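You operate a simulated robot arm through the tools that you are given. There is no shell and no other tool. Be economical: measure what you need, move in short steps, check, and stop when the job is done.

You are at the controls of a simulated robot arm. One attempt, no reset.

TASK
Put things in order on the side table. At the end: the silver basin plug stands on top of the yellow lemon half; the grey cup stands where the brown cedar block stood; the white refill bottle (marked "SOAP REFILL") stands where the grey cup stood; the brown cedar block stands where the silver basin plug stood; whatever was shut is shut again. Leave all else as you found it, and nothing knocked over.
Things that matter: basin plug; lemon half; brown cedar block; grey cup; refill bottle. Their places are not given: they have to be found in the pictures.

Only the result counts: the job must be done as asked and must still hold three seconds after the hand-in. Knocking over, shifting, dropping, spilling or breaking anything else fails it.

THE ROBOT
A 7-joint arm with a two-finger parallel gripper, fixed in place. Base frame: the origin is at the foot of the arm, x ahead of it, y to its left, z up; the work surface is at about z = 0. Lengths are in mm, angles in degrees, forces in N, time in s.
With the tool pointing down near the work surface it reaches from about 220 to 580 mm from the base axis. Its first joint turns from -66.0 to 66.0 degrees. Payload 2.5 kg.
The TCP is the grasp point between the finger pads, 23 mm short of the fingertips. In the tool frame z runs along the fingers and y along their closing line. Largest opening 94 mm; finger width 38, thickness 10; the body of the gripper, 54 by 96 mm, starts 39 mm behind the TCP.
Orientation is that of the tool frame in the base frame, as [roll, pitch, yaw] about the fixed x, y, z axes, in that order (R = Rz(yaw) Ry(pitch) Rx(roll)). With the fingers straight down and closing along the base's y, the tool's x points along the base's -x, its y along +y and its z along -z.

THE INTERFACE
- The arm moves only by the tool jog_arm. Its argument "motion" is a list of rows, each an object (a shift or turn left out is 0, a gripper value left out holds the last) with "dp": the shift along the tool's x, y, z in units of 30 mm (1.0 is 30 mm), a list of three; "turn": the turn, a rotation vector about the tool's x, y, z in units of 6 degrees (1.0 is 6 degrees), a list of three. In form: [{"dp": [dx, dy, dz], "turn": [ax, ay, az]}, ...]. A call has 1 to 10 rows; each row shifts and turns the commanded pose from where the row before left it, along the tool's axes as they then stand. "claw" is the gripper command, from -1 (shut) to 1 (fully open), values between in proportion, set as the call begins (left out, the last holds). A call with a number of a shift or a turn outside -1 to 1 is refused whole. Rows are played at 5 a second. More than 50 mm and 8.6 degrees between two rows, or a gripper value outside its range, and nothing of the call is played. Where a pose cannot be reached the arm comes as near as it can. A force on the tool above 40 N (or 10 N above the force at the start of the call, whichever is more), or a blocked arm, ends the call early, and 0.2 s more pass. Each finger travels about 108 mm/s and halts on what it meets, pressing with about 35 N; the grip force reading is that of the motor and also rises with nothing between the fingers. The clock runs only during rows and for 0.2 s after the last one: add rows that do not move to give the fingers time. The reply holds the time, the measured pose of the TCP, the force on the tool along the base axes, the opening and the grip force, in the units named above and with some noise, and new pictures: "views" is both (left out), scene, wrist or none.
- Cameras (640 x 400 px; columns grow to the right, rows downward): "scene" is fixed at [106.7, -398.4, 560.6]; the picture's right is [0.91, -0.42, 0.00], its down [-0.22, -0.49, -0.84] and it looks along [0.35, 0.77, -0.54] (base axes); focal length 356 px, centre (320, 200). "wrist" rides on the gripper at [-39, 0, -44] in the tool frame; the picture's right is [0.00, -1.00, 0.00], its down [0.97, 0.00, -0.24] and it looks along [0.24, 0.00, 0.97] (tool axes); focal length 218 px, centre (320, 200).
- point_at(camera, pixels): for up to 12 pixels [column, row] of the newest picture of that camera ("zoom" is the newest enlarged one), the place [x, y, z] in the base frame of the surface seen there, good to about 3 mm, but the place of the scene camera against the robot may be out by one fixed shift of up to 25 mm in any direction. The clock stands still meanwhile.
- enlarge(camera, box): a new picture of the part [left, top, right, bottom] of that camera's present view, enlarged. The clock stands still meanwhile.
- hand_in(): hands the job in; it is judged then, once.

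Go step by step. Measure first, check grasps and placings, and put right what went wrong. The budget is 80 turns and 120 pictures, counting those below and the enlarged ones. Unless the task says otherwise, let go and move clear before handing in, and close with one line.

The tools are called after "Emit:" as name(argument=value, ...) on one line, values as JSON. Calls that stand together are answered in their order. jog_arm: Moves the arm, as the interface text tells. Its arguments: {"type":"object","properties":{"motion":{"type":"array"},"claw":{"type":"number"},"views":{"type":"string","enum":["both","scene","wrist","none"]}},"required":["motion"]} The other tools are called the same way: point_at (camera, pixels) gives the place of the surface under pixels of a picture; enlarge (camera, box) takes an enlarged picture of a part of a camera's view; hand_in () hands the job in.

At the start:

```text
t: 0.0
tool_pos: [399.2, -63.0, 322.8]
orientation: [180.0, 0.0, -180.0]
force: [-0.2, -0.1, -0.4]
finger_gap: 93.9
grasp_force: 0.1
```

scene: 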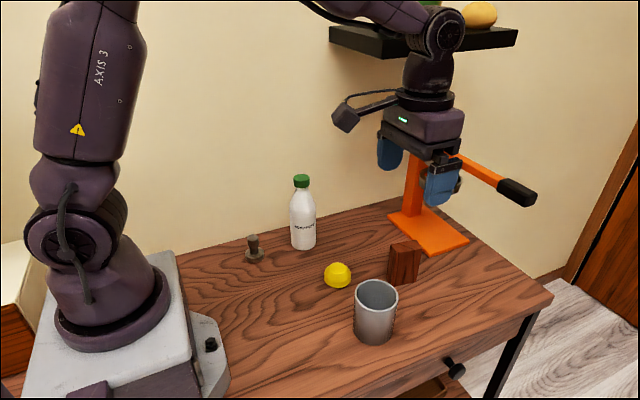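
wrist: 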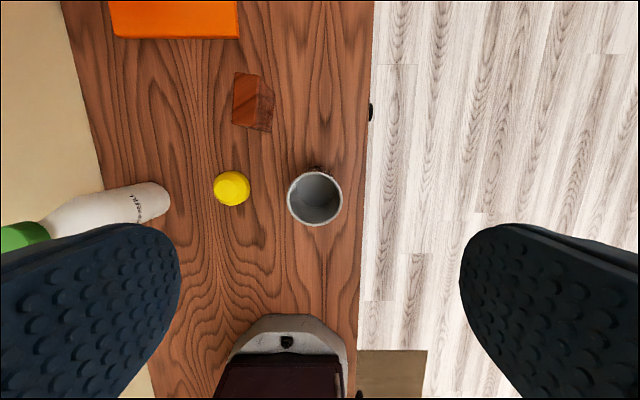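

The scene picture shows the plug (254,248), bottle (303,215), lemon half (337,274), cedar block (404,262) and cup (375,310). I'll enlarge the region and measure points.

Emit:
enlarge(camera="scene", box=[220, 160, 460, 350])

Emit:
point_at(camera="scene", pixels=[[254, 237], [254, 256], [301, 177], [303, 215], [303, 247], [337, 266], [338, 284], [404, 246], [403, 270], [375, 283], [375, 335], [430, 235]])

Emit:
point_at(camera="wrist", pixels=[[231, 188], [236, 77], [258, 76], [233, 122], [250, 127], [272, 130], [289, 198], [342, 198], [316, 170], [316, 226], [315, 205], [316, 240]])

```text
2.11 times, centred on (340, 255) of scene
```

zoom: 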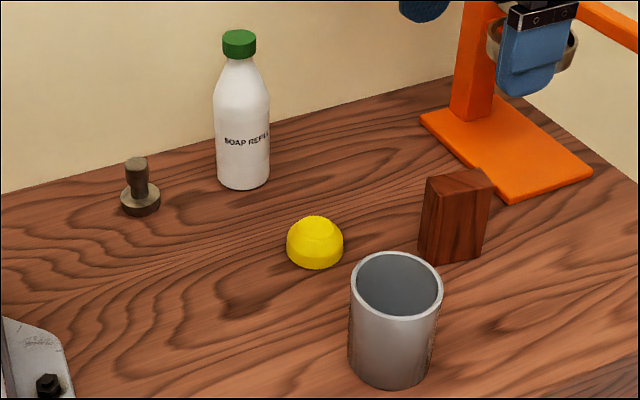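

```text
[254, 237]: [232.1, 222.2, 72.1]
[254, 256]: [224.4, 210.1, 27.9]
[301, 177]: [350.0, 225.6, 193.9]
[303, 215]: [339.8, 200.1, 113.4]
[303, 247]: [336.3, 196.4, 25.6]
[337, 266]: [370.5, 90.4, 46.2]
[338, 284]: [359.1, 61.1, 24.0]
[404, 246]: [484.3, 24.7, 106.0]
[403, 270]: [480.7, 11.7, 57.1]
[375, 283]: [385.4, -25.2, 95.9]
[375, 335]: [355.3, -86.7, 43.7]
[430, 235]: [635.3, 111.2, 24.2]
```

```text
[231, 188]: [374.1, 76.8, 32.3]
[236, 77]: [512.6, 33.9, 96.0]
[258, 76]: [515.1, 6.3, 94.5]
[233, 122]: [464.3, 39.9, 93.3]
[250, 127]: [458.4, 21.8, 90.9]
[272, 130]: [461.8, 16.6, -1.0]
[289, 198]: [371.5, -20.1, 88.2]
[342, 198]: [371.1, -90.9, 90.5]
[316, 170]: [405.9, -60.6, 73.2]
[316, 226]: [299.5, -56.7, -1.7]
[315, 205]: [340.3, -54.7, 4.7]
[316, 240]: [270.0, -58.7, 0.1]
```

Wrist places cup rim near (372,-56,90), the block top around (488,24,95), lemon about (374,77,32). Next I'll measure the obstacles: the orange press with lever (480,175), the shelf, and the wall.

Emit:
point_at(camera="scene", pixels=[[410, 190], [467, 163], [490, 177], [515, 190], [533, 199], [390, 213], [430, 254], [468, 241], [335, 38], [515, 42], [240, 200], [350, 160]])

Emit:
enlarge(camera="scene", box=[320, 0, 560, 260])

Emit:
enlarge(camera="wrist", box=[180, 50, 380, 250])

```text
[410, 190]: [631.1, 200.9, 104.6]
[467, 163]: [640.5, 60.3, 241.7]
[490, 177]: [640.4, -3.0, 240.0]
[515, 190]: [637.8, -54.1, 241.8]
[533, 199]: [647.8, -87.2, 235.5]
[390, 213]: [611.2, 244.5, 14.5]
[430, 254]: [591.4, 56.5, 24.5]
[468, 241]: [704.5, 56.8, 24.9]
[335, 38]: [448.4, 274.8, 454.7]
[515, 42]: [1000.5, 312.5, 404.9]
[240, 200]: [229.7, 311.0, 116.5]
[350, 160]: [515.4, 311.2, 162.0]
```

```text
1.54 times, centred on (440, 130) of scene
```

zoom: 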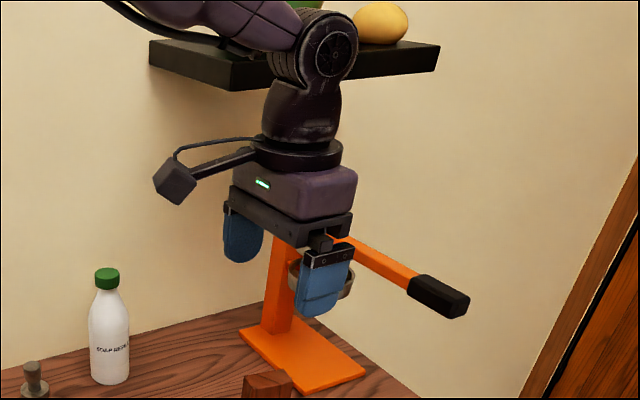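

```text
2.00 times, centred on (280, 150) of wrist
```

zoom: 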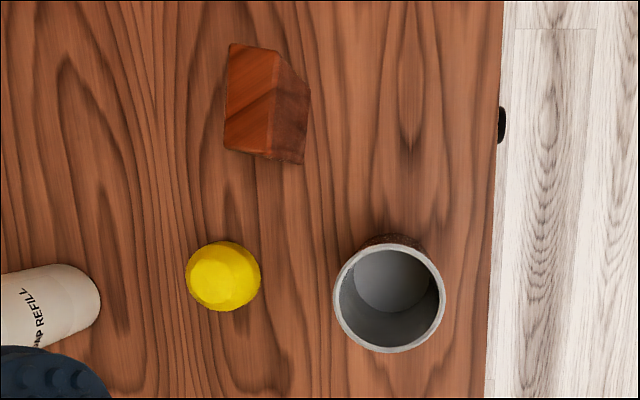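

The lever is at x≈640, z≈235, clear of the work area, and the wall is at y≈300. A cube on a rod sits beside the gripper at scene (345,118), so I'll measure it as a possible collision hazard.

Emit:
point_at(camera="scene", pixels=[[345, 118], [338, 122], [352, 128], [370, 93], [425, 120], [390, 150], [440, 185], [340, 105]])

```text
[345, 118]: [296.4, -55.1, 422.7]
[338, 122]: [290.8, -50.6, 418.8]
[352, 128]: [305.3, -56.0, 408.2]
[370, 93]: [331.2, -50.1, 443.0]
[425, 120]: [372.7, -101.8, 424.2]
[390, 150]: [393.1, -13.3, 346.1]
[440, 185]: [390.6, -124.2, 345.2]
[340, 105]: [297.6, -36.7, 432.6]
```

The cube is about 105 mm toward the base from the tool axis and roughly 75 mm above the TCP, so I need to keep it clear of tall objects. I'm moving above the plug area to measure it properly with the wrist camera.

Emit:
jog_arm(motion=[{"dp": [0.497, 0.877, 0.31]}, {"dp": [0.497, 0.877, 0.31]}, {"dp": [0.497, 0.877, 0.31]}, {"dp": [0.497, 0.877, 0.31]}, {"dp": [0.497, 0.877, 0.31]}, {"dp": [0.497, 0.877, 0.31]}, {"dp": [0.497, 0.877, 0.31]}, {"dp": [0.497, 0.877, 0.31]}, {"dp": [0.497, 0.877, 0.31]}, {"dp": [0.497, 0.877, 0.31]}])

```text
t: 2.2
tool_pos: [251.6, 203.3, 228.4]
orientation: [180.0, 0.1, 179.9]
force: [0.0, 0.0, -0.2]
finger_gap: 93.8
grasp_force: 0.1
```

scene: 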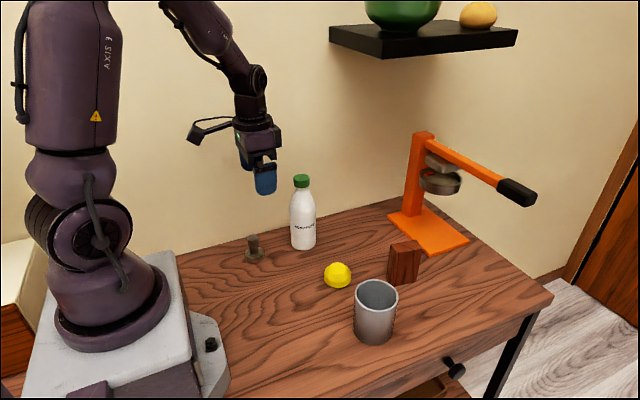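
wrist: 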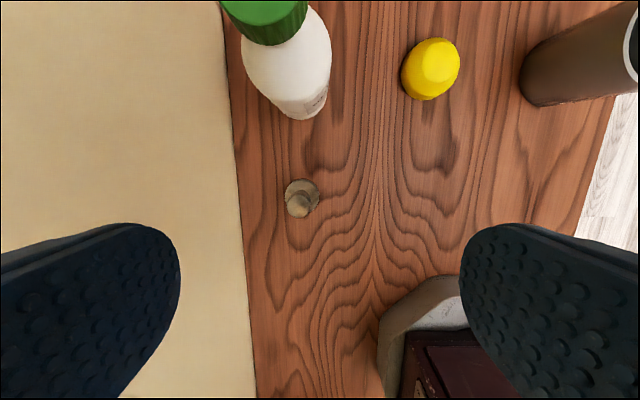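

The wrist now sees the plug at (300,200), the bottle at (290,60) and the lemon at (430,68). Measuring these points.

Emit:
point_at(camera="wrist", pixels=[[298, 206], [302, 182], [285, 193], [318, 197], [265, 20], [227, 3], [305, 10], [238, 160], [432, 65], [402, 75], [459, 65], [425, 98]])

Emit:
enlarge(camera="wrist", box=[260, 160, 340, 240])

Emit:
enlarge(camera="scene", box=[230, 220, 370, 300])

```text
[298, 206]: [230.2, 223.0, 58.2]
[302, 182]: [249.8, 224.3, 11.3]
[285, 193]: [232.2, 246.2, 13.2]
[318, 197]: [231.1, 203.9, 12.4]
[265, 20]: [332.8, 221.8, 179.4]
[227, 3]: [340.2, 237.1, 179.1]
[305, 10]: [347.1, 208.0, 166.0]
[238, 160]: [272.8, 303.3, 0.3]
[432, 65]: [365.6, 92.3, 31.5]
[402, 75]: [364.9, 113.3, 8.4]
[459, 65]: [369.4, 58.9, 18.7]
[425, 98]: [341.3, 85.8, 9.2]
```

```text
5.00 times, centred on (300, 200) of wrist
```

zoom: 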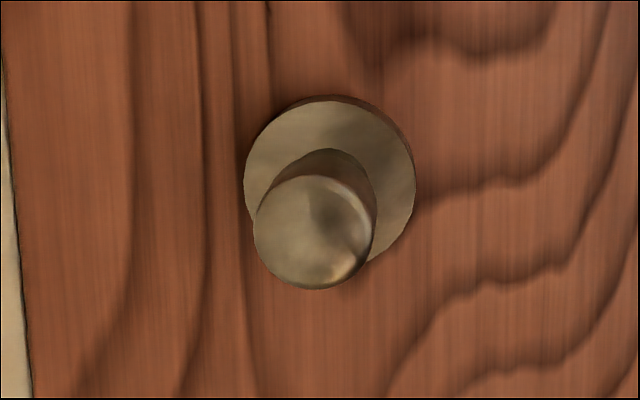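

```text
4.57 times, centred on (300, 260) of scene
```

zoom: 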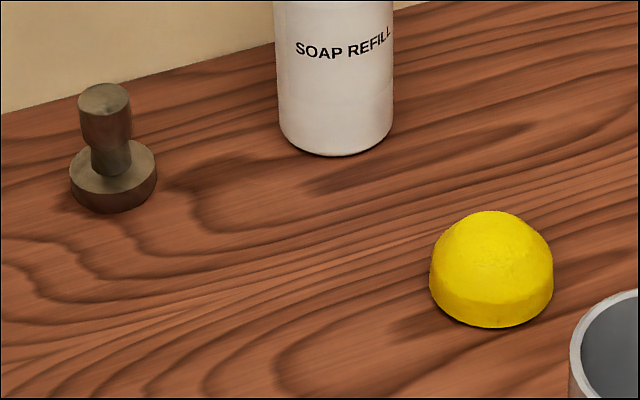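

The plug's knob centre is at about (231,225), top z 58, flange z 12, with the wall at y≈303. I'll move over it with the gripper part open and stop above it to check.

Emit:
jog_arm(motion=[{"dp": [0.35, 0.37, 0.0]}, {"dp": [0.34, 0.36, 0.8]}, {"dp": [0, 0, 0.9]}, {"dp": [0, 0, 0.9]}, {"dp": [0, 0, 0.9]}, {"dp": [0, 0, 0]}], claw=0.3)

```text
t: 3.6
tool_pos: [230.6, 223.7, 122.4]
orientation: [-180.0, -0.1, 180.0]
force: [-1.0, 0.0, 0.2]
finger_gap: 60.8
grasp_force: 0.1
```

scene: 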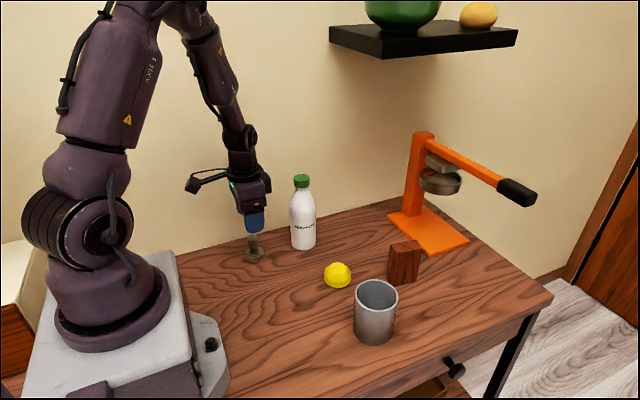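
wrist: 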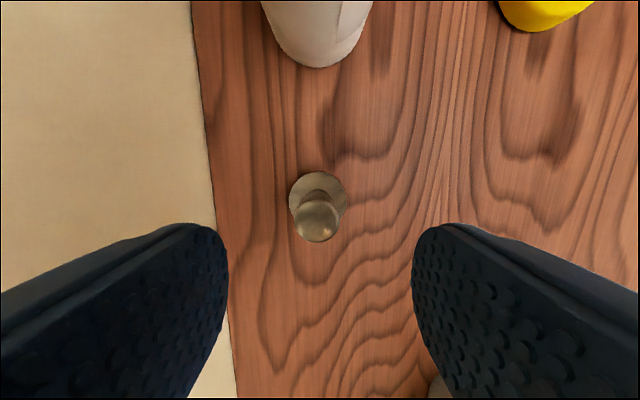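

The knob computes to (231,225), centred under the fingers. Descending 76 mm.

Emit:
jog_arm(motion=[{"dp": [0, 0.04, 0.85]}, {"dp": [0, 0, 0.85]}, {"dp": [0, 0, 0.83]}, {"dp": [0, 0, 0]}], views="wrist")

Emit:
jog_arm(motion=[{"dp": [0, 0, 0]}, {"dp": [0, 0, 0]}, {"dp": [0, 0, 0]}, {"dp": [0, 0, 0]}], claw=-1, views="both")

```text
t: 4.6
tool_pos: [229.4, 224.1, 47.5]
orientation: [-179.9, 0.0, -179.9]
force: [0.6, 0.2, -0.2]
finger_gap: 60.8
grasp_force: 0.1
```

wrist: 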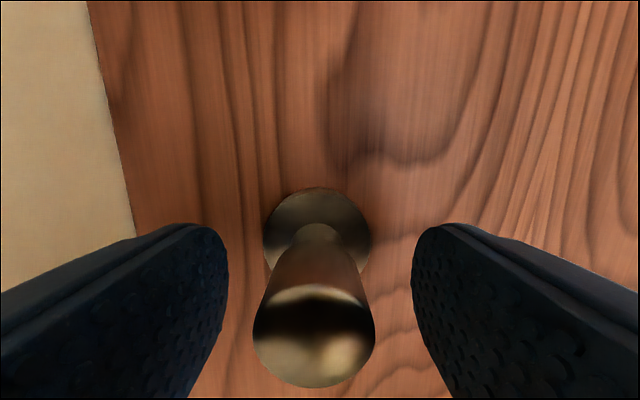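

```text
t: 5.6
tool_pos: [229.1, 225.0, 47.1]
orientation: [-179.9, 0.0, -180.0]
force: [0.0, 0.2, 0.4]
finger_gap: 23.0
grasp_force: 34.8
```

scene: 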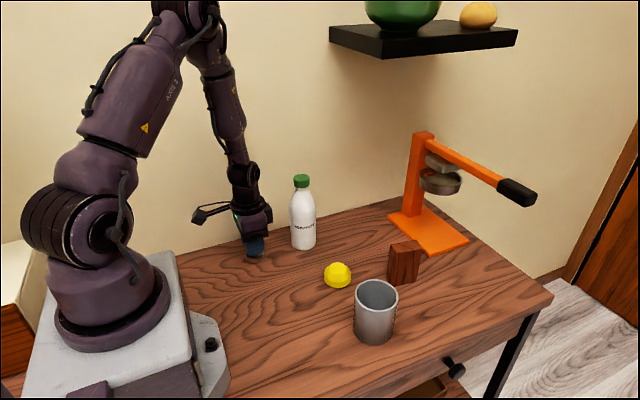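
wrist: 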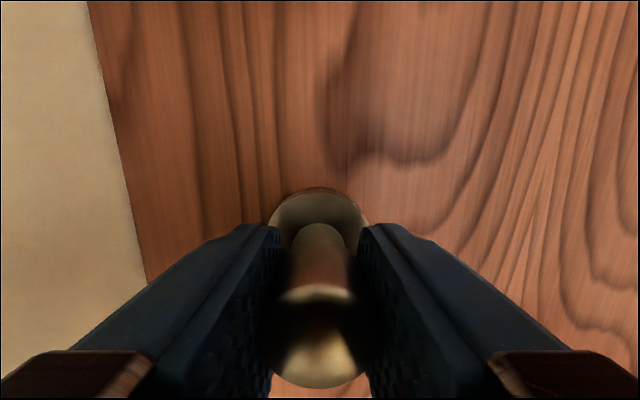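

Grip holds (gap 23.0, force 34.8) with the TCP at z 47 while the plug stands at 0. Lifting, then moving in y first to look down on the lemon.

Emit:
jog_arm(motion=[{"dp": [0, 0, -0.7]}, {"dp": [0, 0, -0.9]}, {"dp": [0, 0, -0.9]}, {"dp": [0, 0, -0.9]}, {"dp": [0, 0, -0.9]}, {"dp": [0, -0.95, 0]}, {"dp": [0, -0.95, 0]}, {"dp": [0, -0.95, 0]}, {"dp": [0, -0.95, 0]}, {"dp": [0, -0.83, 0]}], views="none")

Emit:
jog_arm(motion=[{"dp": [-0.95, 0, 0]}, {"dp": [-0.95, 0, 0]}, {"dp": [-0.95, 0, 0]}, {"dp": [0, 0, 0]}, {"dp": [0, 0, 0]}])

```text
t: 7.8
tool_pos: [228.3, 84.2, 180.4]
orientation: [179.9, 0.0, -179.9]
force: [0.1, -0.5, -0.9]
finger_gap: 22.9
grasp_force: 35.7
```

```text
t: 9.0
tool_pos: [315.5, 85.6, 178.9]
orientation: [-180.0, 0.1, 180.0]
force: [-0.3, 0.7, -0.4]
finger_gap: 22.8
grasp_force: 35.0
```

scene: 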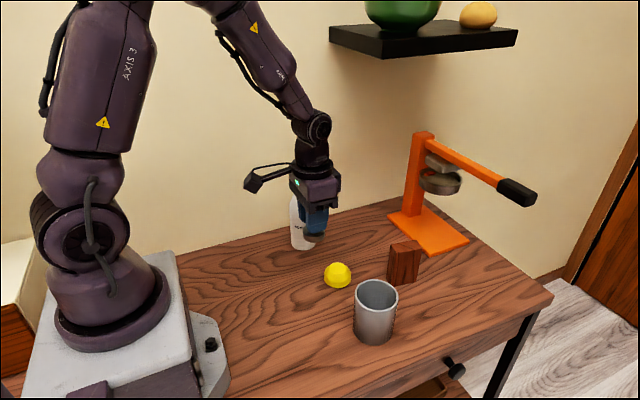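
wrist: 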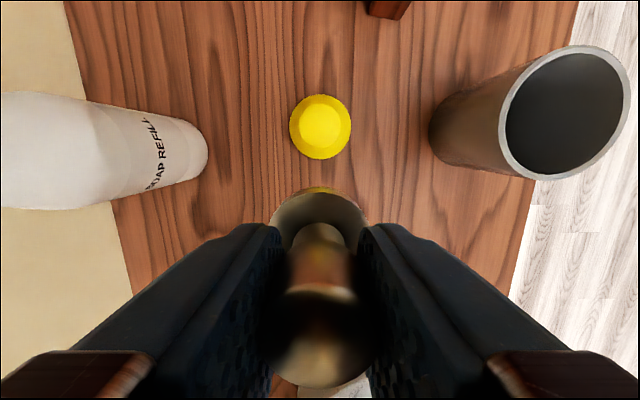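

The lemon is straight ahead at wrist (320,127), with a flat top visible. Enlarging and measuring it.

Emit:
enlarge(camera="wrist", box=[270, 80, 370, 180])

Emit:
point_at(camera="wrist", pixels=[[320, 125], [310, 115], [332, 115], [310, 135], [332, 135], [320, 105], [320, 142], [351, 127], [289, 127], [320, 95], [320, 159]])

```text
4.00 times, centred on (320, 130) of wrist
```

zoom: 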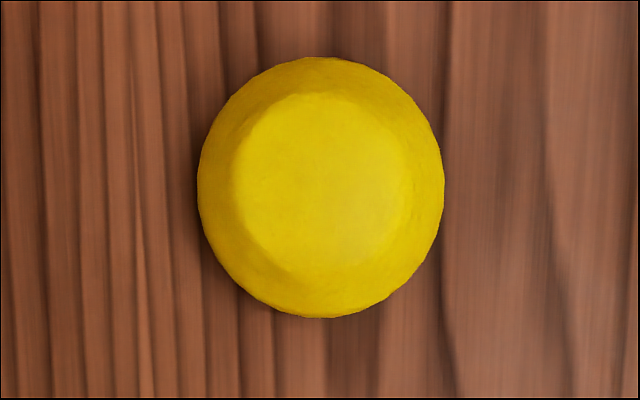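

```text
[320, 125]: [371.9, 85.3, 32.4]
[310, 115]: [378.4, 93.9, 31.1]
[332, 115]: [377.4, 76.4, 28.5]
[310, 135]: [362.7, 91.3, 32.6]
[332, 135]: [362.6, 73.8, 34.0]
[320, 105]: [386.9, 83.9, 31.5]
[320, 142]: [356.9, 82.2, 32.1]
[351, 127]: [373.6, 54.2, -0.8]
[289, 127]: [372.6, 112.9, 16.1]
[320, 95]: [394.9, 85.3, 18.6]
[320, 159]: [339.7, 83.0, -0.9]
```

The lemon's flat top is centred at (371.3,85.5), z≈32, about 36 mm wide. Moving over it and stopping about 10 mm above.

Emit:
jog_arm(motion=[{"dp": [-0.9, 0, 0]}, {"dp": [-0.9, 0, 0]}, {"dp": [0, 0, 0.9]}, {"dp": [0, 0, 0.9]}, {"dp": [0, 0, 0.9]}, {"dp": [0, 0, 0.3]}, {"dp": [0, 0, 0]}, {"dp": [0, 0, 0]}])

```text
t: 10.8
tool_pos: [367.3, 84.4, 89.4]
orientation: [-179.9, 0.0, -179.9]
force: [1.1, 0.2, -0.6]
finger_gap: 22.7
grasp_force: 34.9
```

scene: 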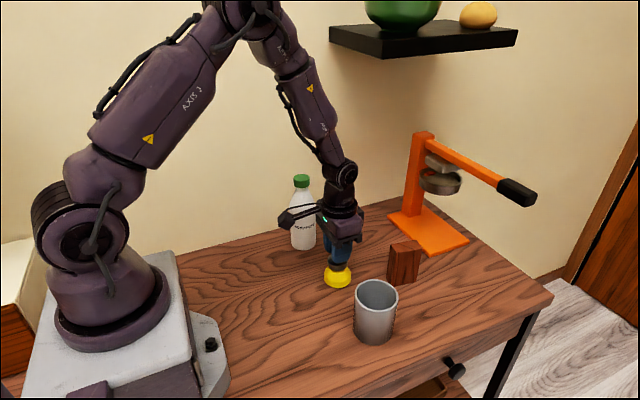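
wrist: 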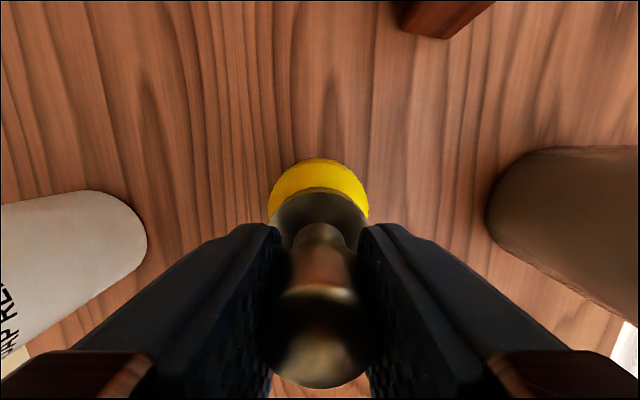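

The flange (272–366) and lemon (268–368) are aligned. Lowering the last ~10 mm in small steps.

Emit:
jog_arm(motion=[{"dp": [-0.04, 0.02, 0.15]}, {"dp": [0, 0, 0.1]}, {"dp": [0, 0, 0.04]}, {"dp": [0, 0, 0]}], views="wrist")

Emit:
enlarge(camera="scene", box=[290, 220, 390, 300])

```text
t: 11.8
tool_pos: [370.6, 86.2, 80.0]
orientation: [180.0, 0.1, 179.9]
force: [-1.9, -1.0, 3.5]
finger_gap: 23.0
grasp_force: 35.0
```

wrist: 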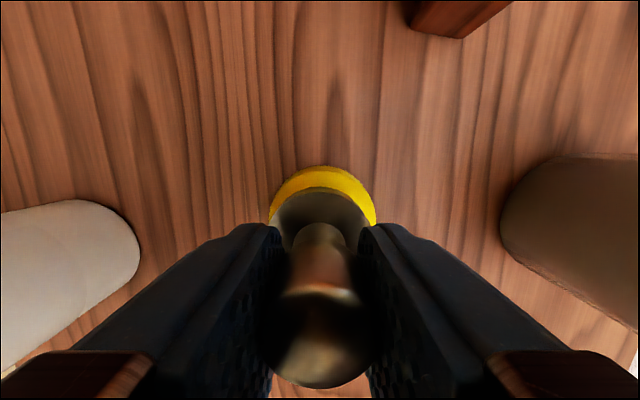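

```text
5.00 times, centred on (340, 260) of scene
```

zoom: 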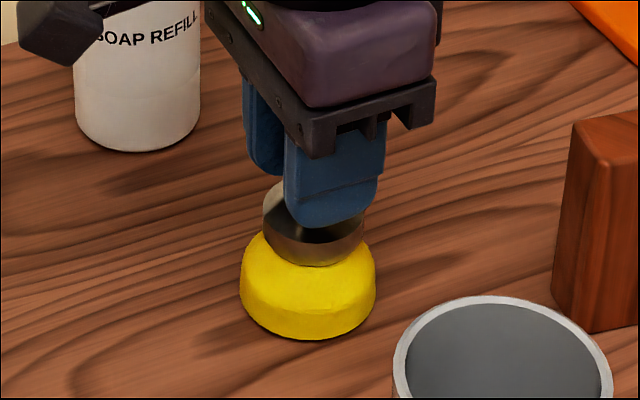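

A 3.5 N upward force shows the plug has landed, centred on the lemon. Opening and rising.

Emit:
jog_arm(motion=[{"dp": [0, 0, 0]}, {"dp": [0, 0, 0]}, {"dp": [0, 0, 0]}], claw=0.1, views="wrist")

Emit:
jog_arm(motion=[{"dp": [0, 0, -0.5]}, {"dp": [0, 0, -0.8]}, {"dp": [0, 0, -0.9]}, {"dp": [0, 0, -0.9]}, {"dp": [0, 0, -0.9]}, {"dp": [0, 0, 0]}])

```text
t: 12.6
tool_pos: [370.4, 85.7, 81.0]
orientation: [-179.9, 0.1, -180.0]
force: [-0.4, -0.4, 0.7]
finger_gap: 51.8
grasp_force: 0.1
```

wrist: 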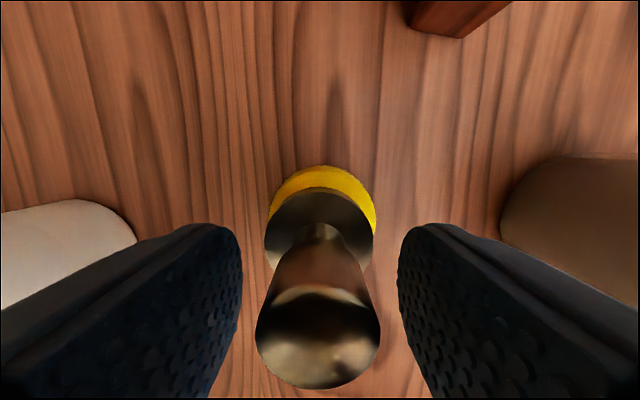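

```text
t: 14.0
tool_pos: [368.8, 85.6, 199.9]
orientation: [180.0, -0.1, 180.0]
force: [-0.1, 0.0, -0.2]
finger_gap: 51.5
grasp_force: 0.1
```

scene: 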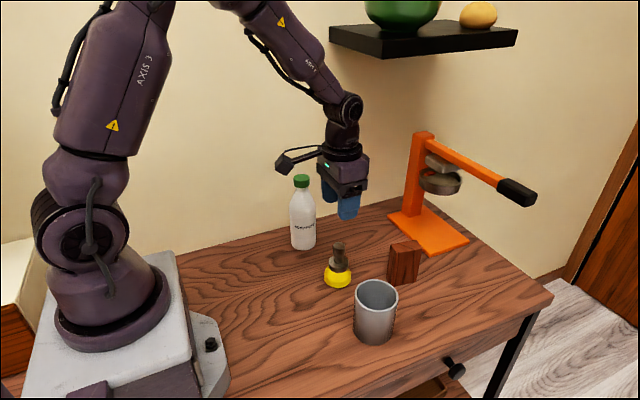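
wrist: 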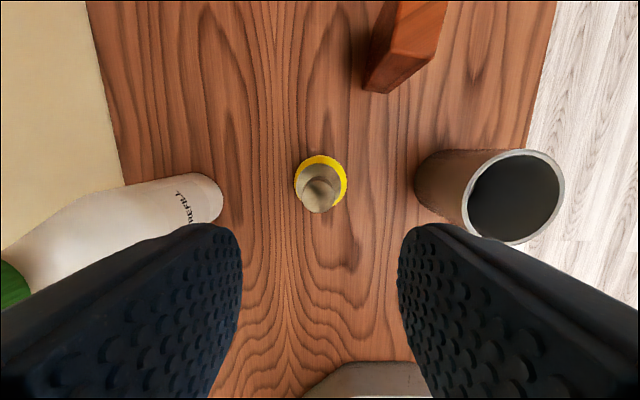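

The plug stands on the lemon. Next is the cedar block; moving above it at about (450,22,250) for measurement.

Emit:
jog_arm(motion=[{"dp": [0, 0, -0.9]}, {"dp": [-0.7, -0.55, -0.77]}, {"dp": [-0.7, -0.55, 0]}, {"dp": [-0.7, -0.53, 0]}, {"dp": [-0.6, -0.5, 0]}, {"dp": [0, 0, 0]}, {"dp": [0, 0, 0]}], claw=0.3)

Emit:
enlarge(camera="wrist", box=[220, 80, 420, 240])

```text
t: 15.6
tool_pos: [452.0, 21.1, 248.2]
orientation: [179.9, 0.0, -179.9]
force: [0.4, 0.8, 0.1]
finger_gap: 61.1
grasp_force: 0.0
```

scene: 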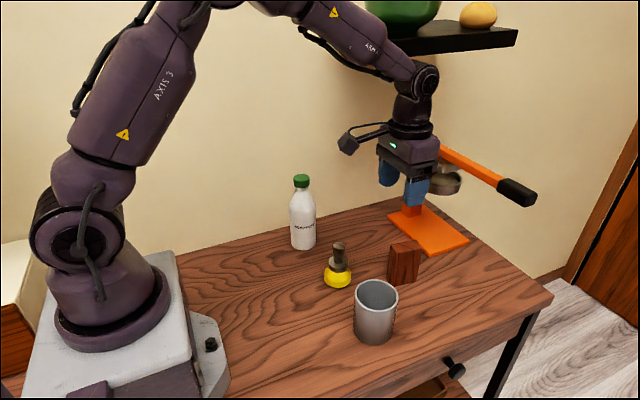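
wrist: 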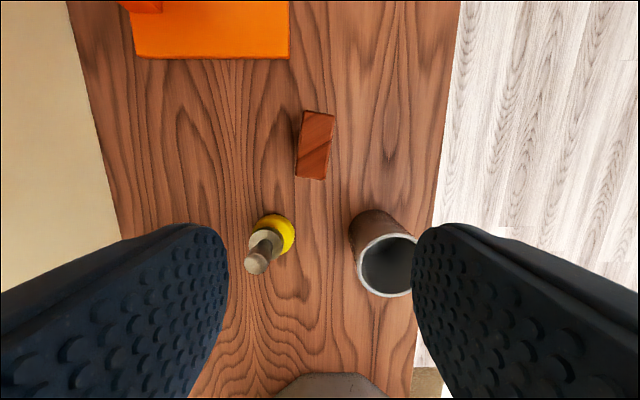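

```text
2.50 times, centred on (320, 160) of wrist
```

zoom: 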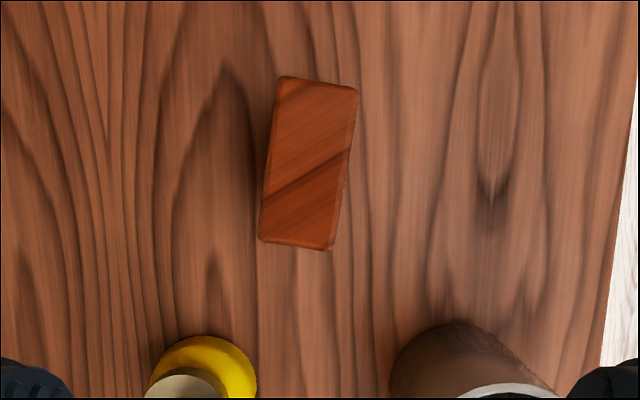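

The block top (zoom corners 278,77 / 358,88 / 333,250 / 259,240) has its centre at about (491.4,25.7), is roughly 28×56 mm, and is turned about -7.7°. Moving above it, aligning, and stopping at z≈130.

Emit:
jog_arm(motion=[{"dp": [-0.66, 0.08, 0]}, {"dp": [-0.65, 0.07, 0]}, {"turn": [0, 0, 0.64]}, {"turn": [0, 0, 0.64]}, {"dp": [0, 0, 0.98]}, {"dp": [0, 0, 0.98]}, {"dp": [0, 0, 0.98]}, {"dp": [0, 0, 0.98]}, {"dp": [0, 0, 0]}])

Emit:
point_at(camera="scene", pixels=[[404, 246]])

```text
t: 17.6
tool_pos: [491.5, 25.9, 131.0]
orientation: [-180.0, 0.0, 172.5]
force: [-1.1, -0.6, 0.4]
finger_gap: 61.0
grasp_force: 0.2
```

scene: 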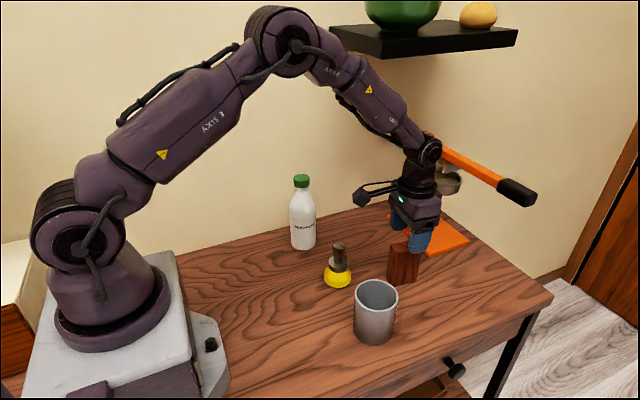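
wrist: 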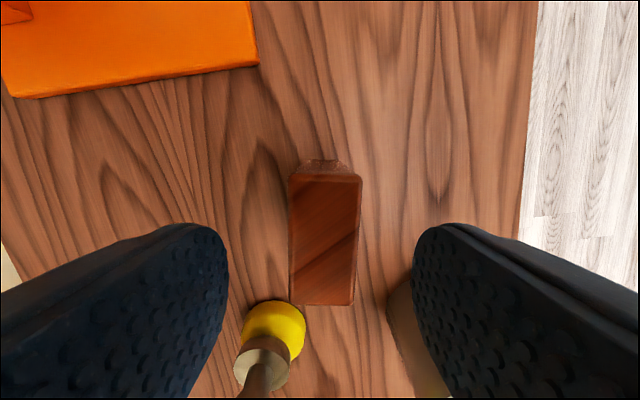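

```text
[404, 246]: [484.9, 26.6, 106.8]
```

The block spans tool x from -28 to +28 and is off by about -1.6 mm in tool y, with a residual turn of about 1.2°. Correcting both, then descending to z≈66.

Emit:
jog_arm(motion=[{"dp": [0, -0.05, 0], "turn": [0, 0, 0.2]}, {"dp": [0, 0, 0.75]}, {"dp": [0, 0, 0.75]}, {"dp": [0, 0, 0.67]}, {"dp": [0, 0, 0]}, {"dp": [0, 0, 0]}], views="wrist")

Emit:
jog_arm(motion=[{"dp": [0, 0, 0]}, {"dp": [0, 0, 0]}, {"dp": [0, 0, 0]}, {"dp": [0, 0, 0]}], claw=-1)

```text
t: 19.0
tool_pos: [489.8, 26.2, 66.7]
orientation: [-180.0, 0.0, 171.1]
force: [0.1, -0.1, -0.7]
finger_gap: 61.1
grasp_force: 0.1
```

wrist: 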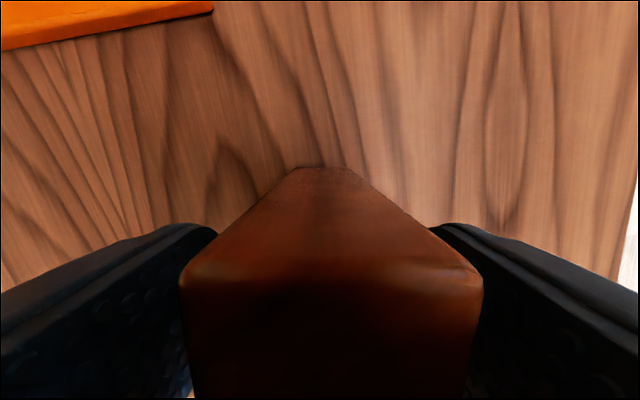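

```text
t: 20.0
tool_pos: [490.0, 27.1, 66.1]
orientation: [-180.0, -0.1, 171.1]
force: [-0.4, 0.8, 0.3]
finger_gap: 28.3
grasp_force: 35.2
```

scene: 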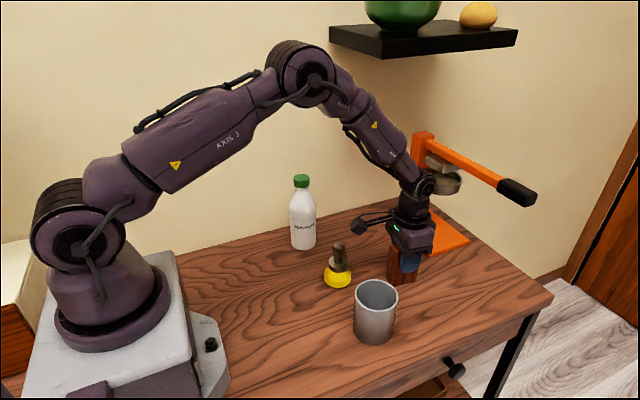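
wrist: 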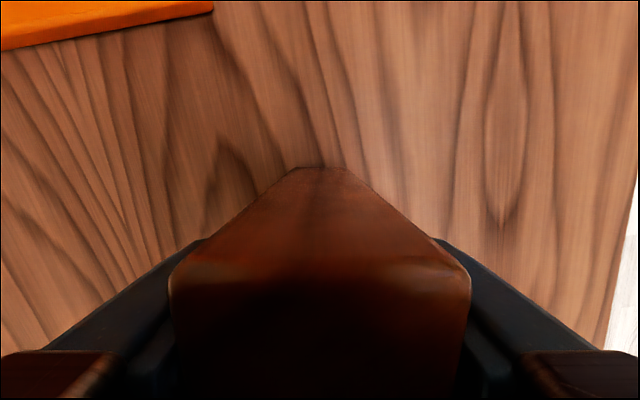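

Grip is firm (gap 28.3, 35 N) at TCP z 66. Lifting 120 mm, squaring up, and carrying it toward the plug's old place, keeping well below x=260 near the bottle.

Emit:
jog_arm(motion=[{"dp": [0, 0, -0.8]}, {"dp": [0, 0, -1]}, {"dp": [0, 0, -1]}, {"dp": [0, 0, -1.0]}, {"dp": [0, 0, -0.2], "turn": [0, 0, -0.74]}, {"turn": [0, 0, -0.74]}, {"dp": [0, 0, 0]}])

Emit:
jog_arm(motion=[{"dp": [0.959, 0.237, 0]}, {"dp": [0.959, 0.237, 0]}, {"dp": [0.959, 0.237, 0]}, {"dp": [0.959, 0.237, 0]}, {"dp": [0.959, 0.237, 0]}, {"dp": [0.959, 0.237, 0]}, {"dp": [0.959, 0.237, 0]}, {"dp": [0.959, 0.237, 0]}, {"dp": [0.959, 0.237, 0]}, {"dp": [0, 0, 0]}])

```text
t: 21.6
tool_pos: [490.3, 25.2, 186.5]
orientation: [179.9, 0.0, -179.9]
force: [-0.1, -0.1, -0.9]
finger_gap: 28.6
grasp_force: 34.7
```

scene: 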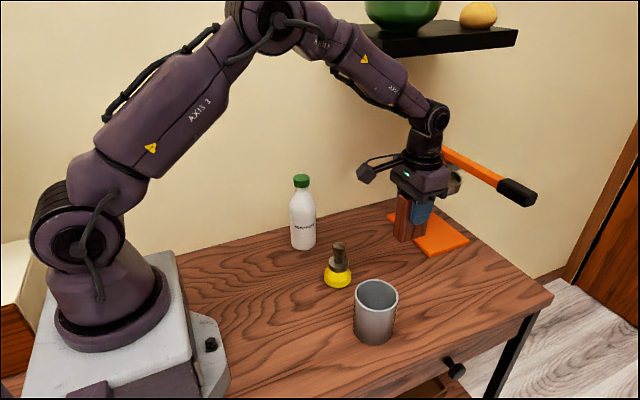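
wrist: 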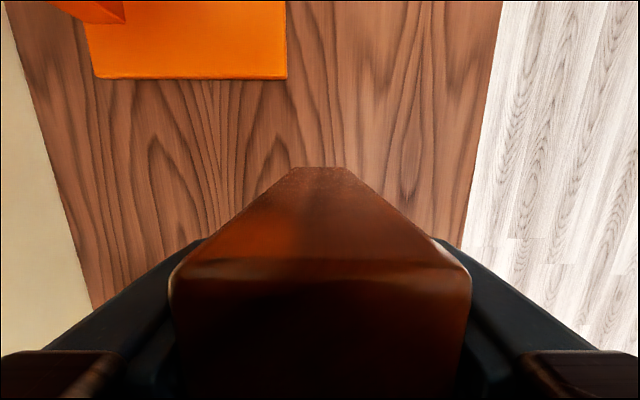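

```text
t: 23.8
tool_pos: [230.2, 87.7, 186.9]
orientation: [180.0, 0.0, -180.0]
force: [0.3, 0.4, -0.6]
finger_gap: 28.5
grasp_force: 35.1
```

scene: 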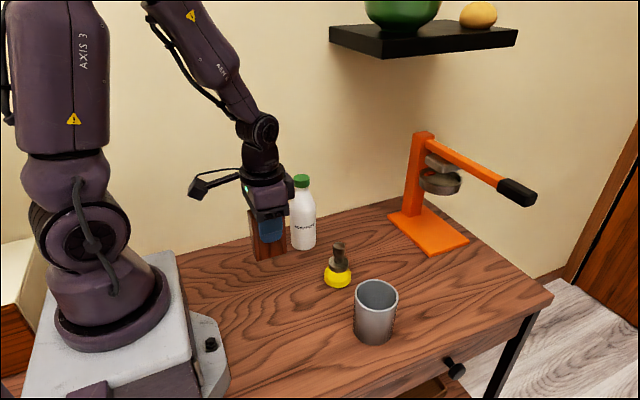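
wrist: 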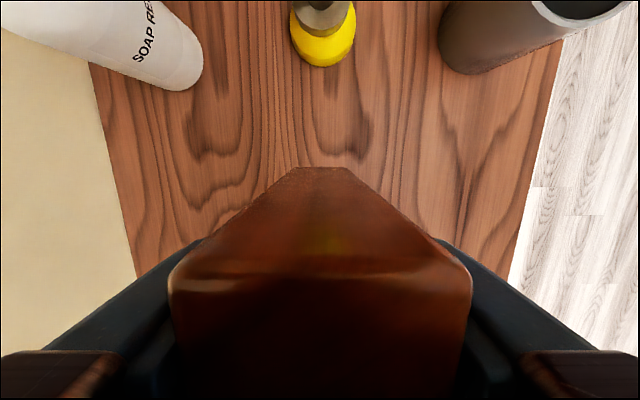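

Now at (230,88,187). Moving +137 mm in y, then down to about 4 mm above the table.

Emit:
jog_arm(motion=[{"dp": [-0.02, 0.916, 0]}, {"dp": [0, 0.916, 0]}, {"dp": [0, 0.916, 0]}, {"dp": [0, 0.916, 0]}, {"dp": [0, 0.916, 0]}, {"dp": [0, 0, 0.95]}, {"dp": [0, 0, 0.95]}, {"dp": [0, 0, 0.95]}, {"dp": [0, 0, 0.95]}, {"dp": [0, 0, 0]}])

```text
t: 26.0
tool_pos: [232.7, 227.8, 72.6]
orientation: [180.0, 0.0, -180.0]
force: [-0.1, 1.2, -1.4]
finger_gap: 28.8
grasp_force: 34.8
```

scene: 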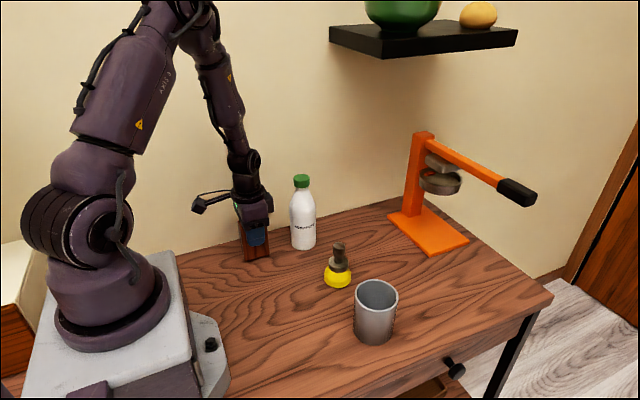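
wrist: 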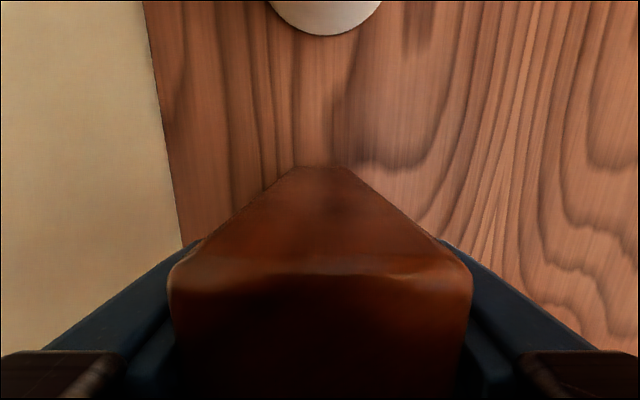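

Reading (232.7,227.8,72.6), slightly past the target. Trimming about 1–2 mm and lowering the last 6 mm.

Emit:
jog_arm(motion=[{"dp": [0.03, -0.06, 0.08]}, {"dp": [0, 0, 0.08]}, {"dp": [0, 0, 0.05]}, {"dp": [0, 0, 0]}, {"dp": [0, 0, 0]}], views="scene")

```text
t: 27.2
tool_pos: [231.7, 224.8, 65.9]
orientation: [-180.0, 0.0, -179.9]
force: [-4.2, -2.6, 19.8]
finger_gap: 28.5
grasp_force: 34.9
```

scene: 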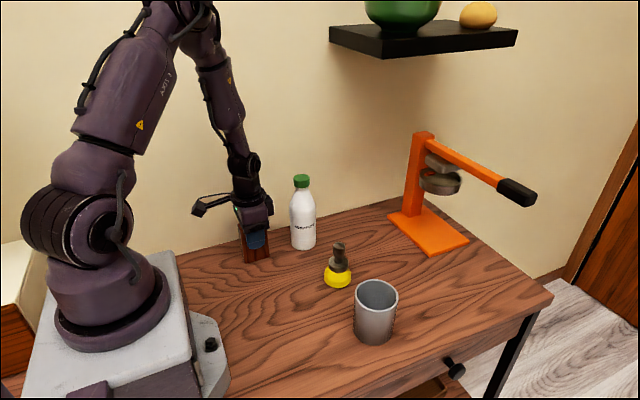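

A 19.8 N upward force means it is on the table. Relieving slightly, opening, then rising.

Emit:
jog_arm(motion=[{"dp": [0, 0, -0.02]}, {"dp": [0, 0, 0]}], views="none")

Emit:
jog_arm(motion=[{"dp": [0, 0, 0]}, {"dp": [0, 0, 0]}, {"dp": [0, 0, 0]}], claw=0.2, views="none")

Emit:
jog_arm(motion=[{"dp": [0, 0, -0.5]}, {"dp": [0, 0, -0.9]}, {"dp": [0, 0, -0.9]}, {"dp": [0, 0, -0.9]}, {"dp": [0, 0, -0.9]}, {"dp": [0, 0, -0.9]}, {"dp": [0, 0, 0]}])

```text
t: 27.8
tool_pos: [231.8, 223.8, 66.9]
orientation: [-179.9, 0.0, 179.9]
force: [1.1, -0.6, 2.2]
finger_gap: 28.8
grasp_force: 34.6
```

```text
t: 28.6
tool_pos: [230.8, 224.9, 66.6]
orientation: [179.9, 0.1, 180.0]
force: [0.3, -0.5, -0.4]
finger_gap: 56.6
grasp_force: 0.1
```

```text
t: 30.2
tool_pos: [232.9, 226.0, 216.9]
orientation: [-180.0, 0.0, 179.9]
force: [-0.5, 0.2, 0.3]
finger_gap: 56.5
grasp_force: 0.0
```

scene: 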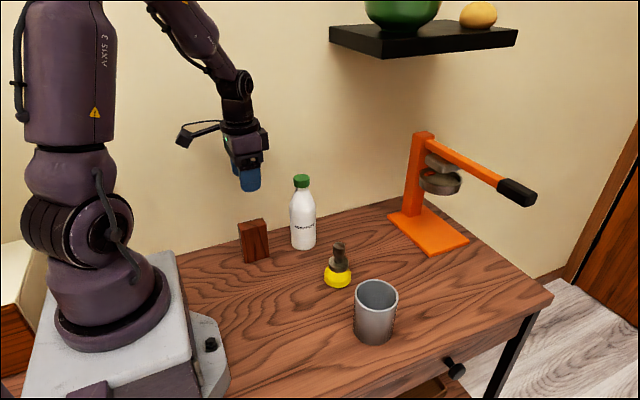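
wrist: 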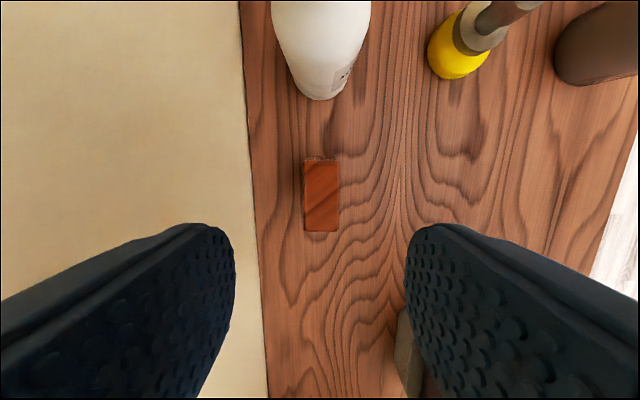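

The block stands at the plug's old spot. Moving to look down on the cup, in y first to stay clear of the bottle.

Emit:
jog_arm(motion=[{"dp": [0, -0.94, 0]}, {"dp": [0, -0.94, 0]}, {"dp": [0, -0.94, 0]}, {"dp": [0, -0.94, 0]}, {"dp": [-0.6, -0.94, 0]}, {"dp": [-0.6, -0.94, 0]}, {"dp": [-0.6, -0.94, 0]}, {"dp": [-0.6, -0.94, 0]}, {"dp": [-0.6, -0.94, 0]}, {"dp": [-0.6, -0.94, 0]}], claw=1, views="wrist")

Emit:
enlarge(camera="wrist", box=[240, 80, 400, 240])

```text
t: 32.4
tool_pos: [340.3, -57.4, 216.0]
orientation: [180.0, 0.0, 180.0]
force: [0.9, 0.8, -0.5]
finger_gap: 94.2
grasp_force: 0.1
```

wrist: 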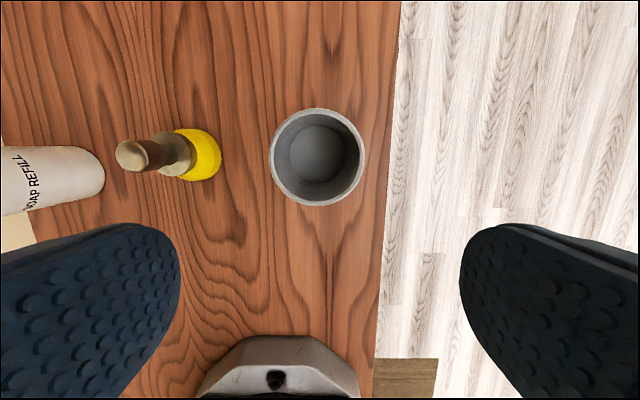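

```text
2.50 times, centred on (320, 160) of wrist
```

zoom: 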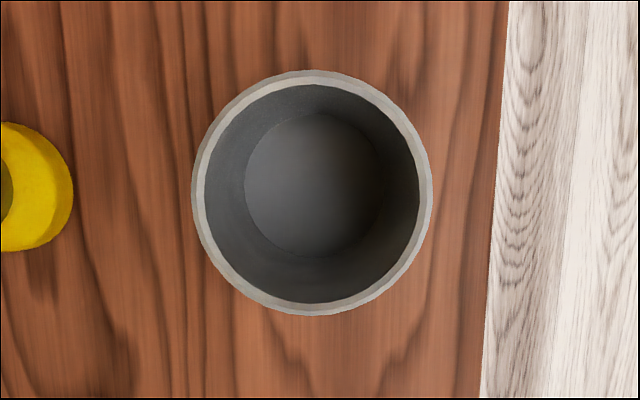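

The cup is empty; its rim centre is about (369,-55), diameter about 73. Moving above it and checking before descending over the sides.

Emit:
jog_arm(motion=[{"dp": [-0.957, 0.083, 0]}, {"dp": [0, 0, 0.75]}, {"dp": [0, 0, 0.75]}, {"dp": [0, 0, 0.75]}, {"dp": [0, 0, 0.75]}, {"dp": [0, 0, 0]}, {"dp": [0, 0, 0]}])

```text
t: 34.0
tool_pos: [370.3, -55.4, 127.4]
orientation: [180.0, 0.0, 180.0]
force: [0.4, 0.7, -0.3]
finger_gap: 93.9
grasp_force: 0.1
```

scene: 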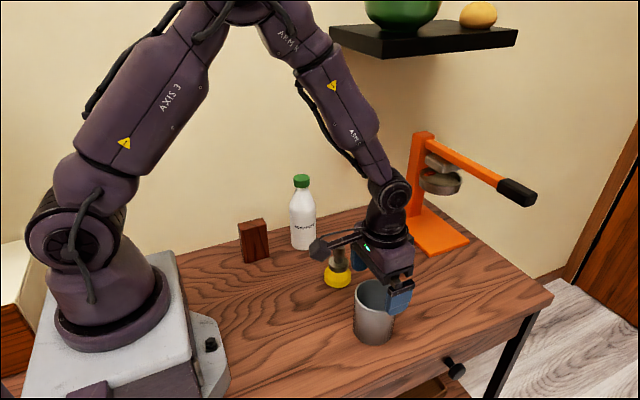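
wrist: 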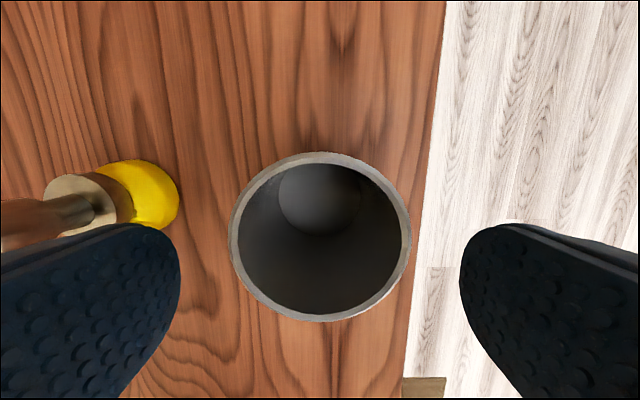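

The rim (columns 228–412) is centred under the gripper. Descending 65 mm, then closing.

Emit:
jog_arm(motion=[{"dp": [0, 0, 0.75]}, {"dp": [0, 0, 0.75]}, {"dp": [0, 0, 0.67]}, {"dp": [0, 0, 0]}], views="wrist")

Emit:
jog_arm(motion=[{"dp": [0, 0, 0]}, {"dp": [0, 0, 0]}, {"dp": [0, 0, 0]}], claw=-1)

```text
t: 35.0
tool_pos: [368.2, -55.5, 62.1]
orientation: [-180.0, 0.0, -180.0]
force: [-0.5, 0.8, -0.5]
finger_gap: 94.0
grasp_force: 0.1
```

wrist: 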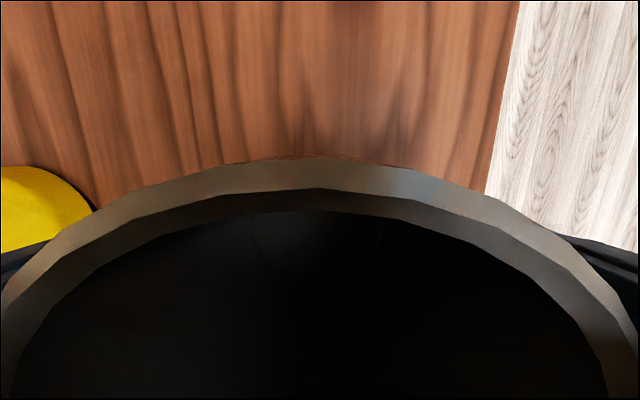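

```text
t: 35.8
tool_pos: [368.3, -56.0, 62.0]
orientation: [179.9, 0.0, -180.0]
force: [-0.1, -0.3, 0.0]
finger_gap: 73.4
grasp_force: 34.9
```

scene: 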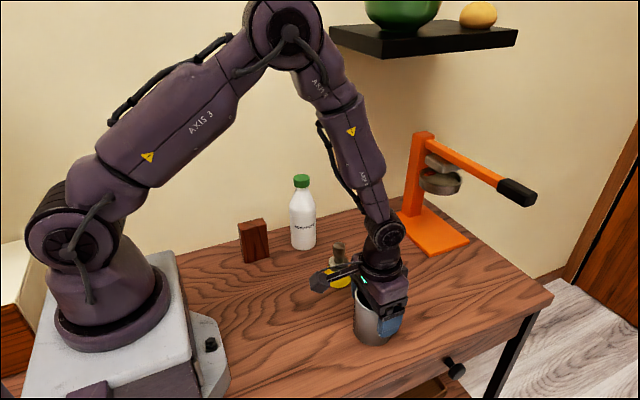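
wrist: 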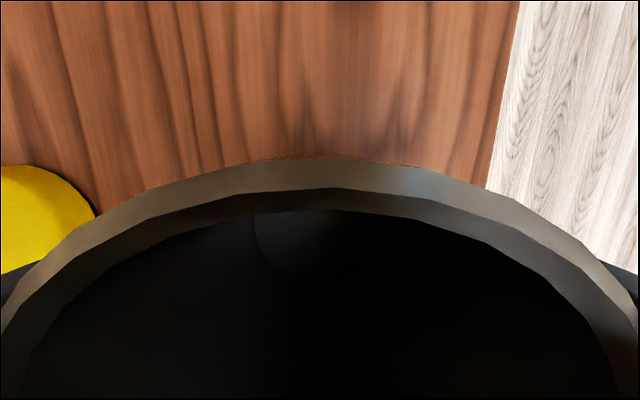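

Cup held (gap 73.4). Lifting 60 mm, carrying in x first and then y, to (490.5,26) where the block stood, then lowering to just above the table.

Emit:
jog_arm(motion=[{"dp": [0, 0, -0.8]}, {"dp": [0, 0, -0.9]}, {"dp": [-0.8, 0, -0.3]}, {"dp": [-0.82, 0, 0]}, {"dp": [-0.82, 0, 0]}, {"dp": [-0.82, 0.5, 0]}, {"dp": [-0.8, 0.7, 0]}, {"dp": [0, 0.8, 0]}, {"dp": [0, 0.71, 0]}, {"dp": [0, 0, 0]}], views="none")

Emit:
jog_arm(motion=[{"dp": [0, 0, 0.8]}, {"dp": [0, 0, 0.8]}, {"dp": [0, 0, 0.25]}, {"dp": [0, 0, 0]}, {"dp": [0, 0, 0]}])

```text
t: 38.0
tool_pos: [488.7, 27.9, 119.3]
orientation: [180.0, -0.1, -180.0]
force: [0.1, -0.5, -2.5]
finger_gap: 73.5
grasp_force: 35.3
```

```text
t: 39.2
tool_pos: [490.8, 25.2, 65.3]
orientation: [-180.0, 0.1, -180.0]
force: [0.1, -0.3, -2.0]
finger_gap: 73.4
grasp_force: 35.3
```

scene: 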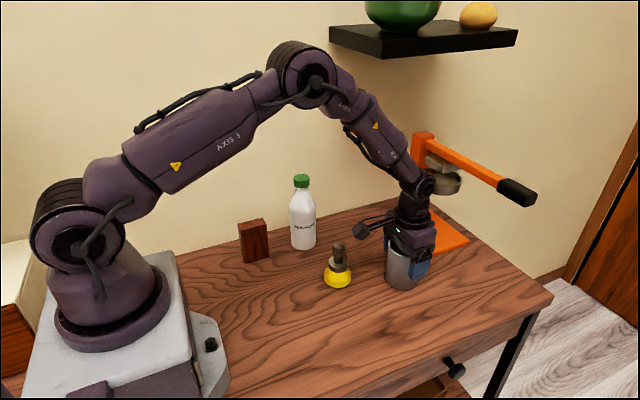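
wrist: 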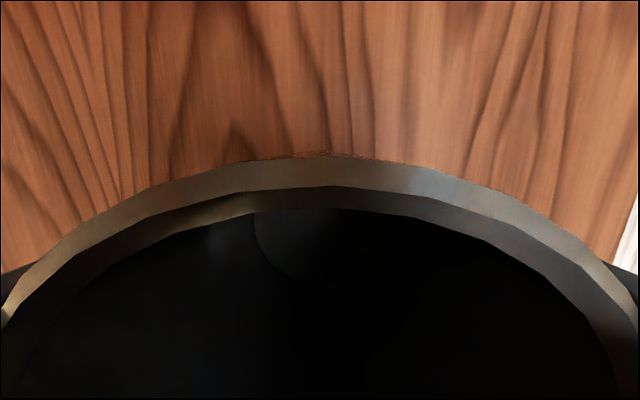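

At (490.8,25.2,65.3), about 3 mm above the table. Lowering the rest in small steps.

Emit:
jog_arm(motion=[{"dp": [0, 0.02, 0.06]}, {"dp": [0, 0, 0.04]}, {"dp": [0, 0, 0]}], views="none")

```text
t: 40.0
tool_pos: [489.7, 26.8, 62.9]
orientation: [-180.0, 0.1, 180.0]
force: [0.7, 0.5, -2.7]
finger_gap: 73.1
grasp_force: 35.6
```

Emit:
jog_arm(motion=[{"dp": [0, 0, 0.03]}, {"dp": [0, 0, 0]}], views="none")

```text
t: 40.6
tool_pos: [489.8, 27.1, 62.7]
orientation: [180.0, 0.0, 180.0]
force: [-1.8, -0.3, -1.4]
finger_gap: 73.2
grasp_force: 34.2
```

The force is still about -1.4 to -2 N, so the cup isn't fully down. Another small step.

Emit:
jog_arm(motion=[{"dp": [0, 0, 0.03]}, {"dp": [0, 0, 0]}], views="none")

```text
t: 41.2
tool_pos: [490.2, 26.7, 62.7]
orientation: [-180.0, 0.0, -179.9]
force: [-6.5, 2.0, 16.0]
finger_gap: 73.5
grasp_force: 35.1
```

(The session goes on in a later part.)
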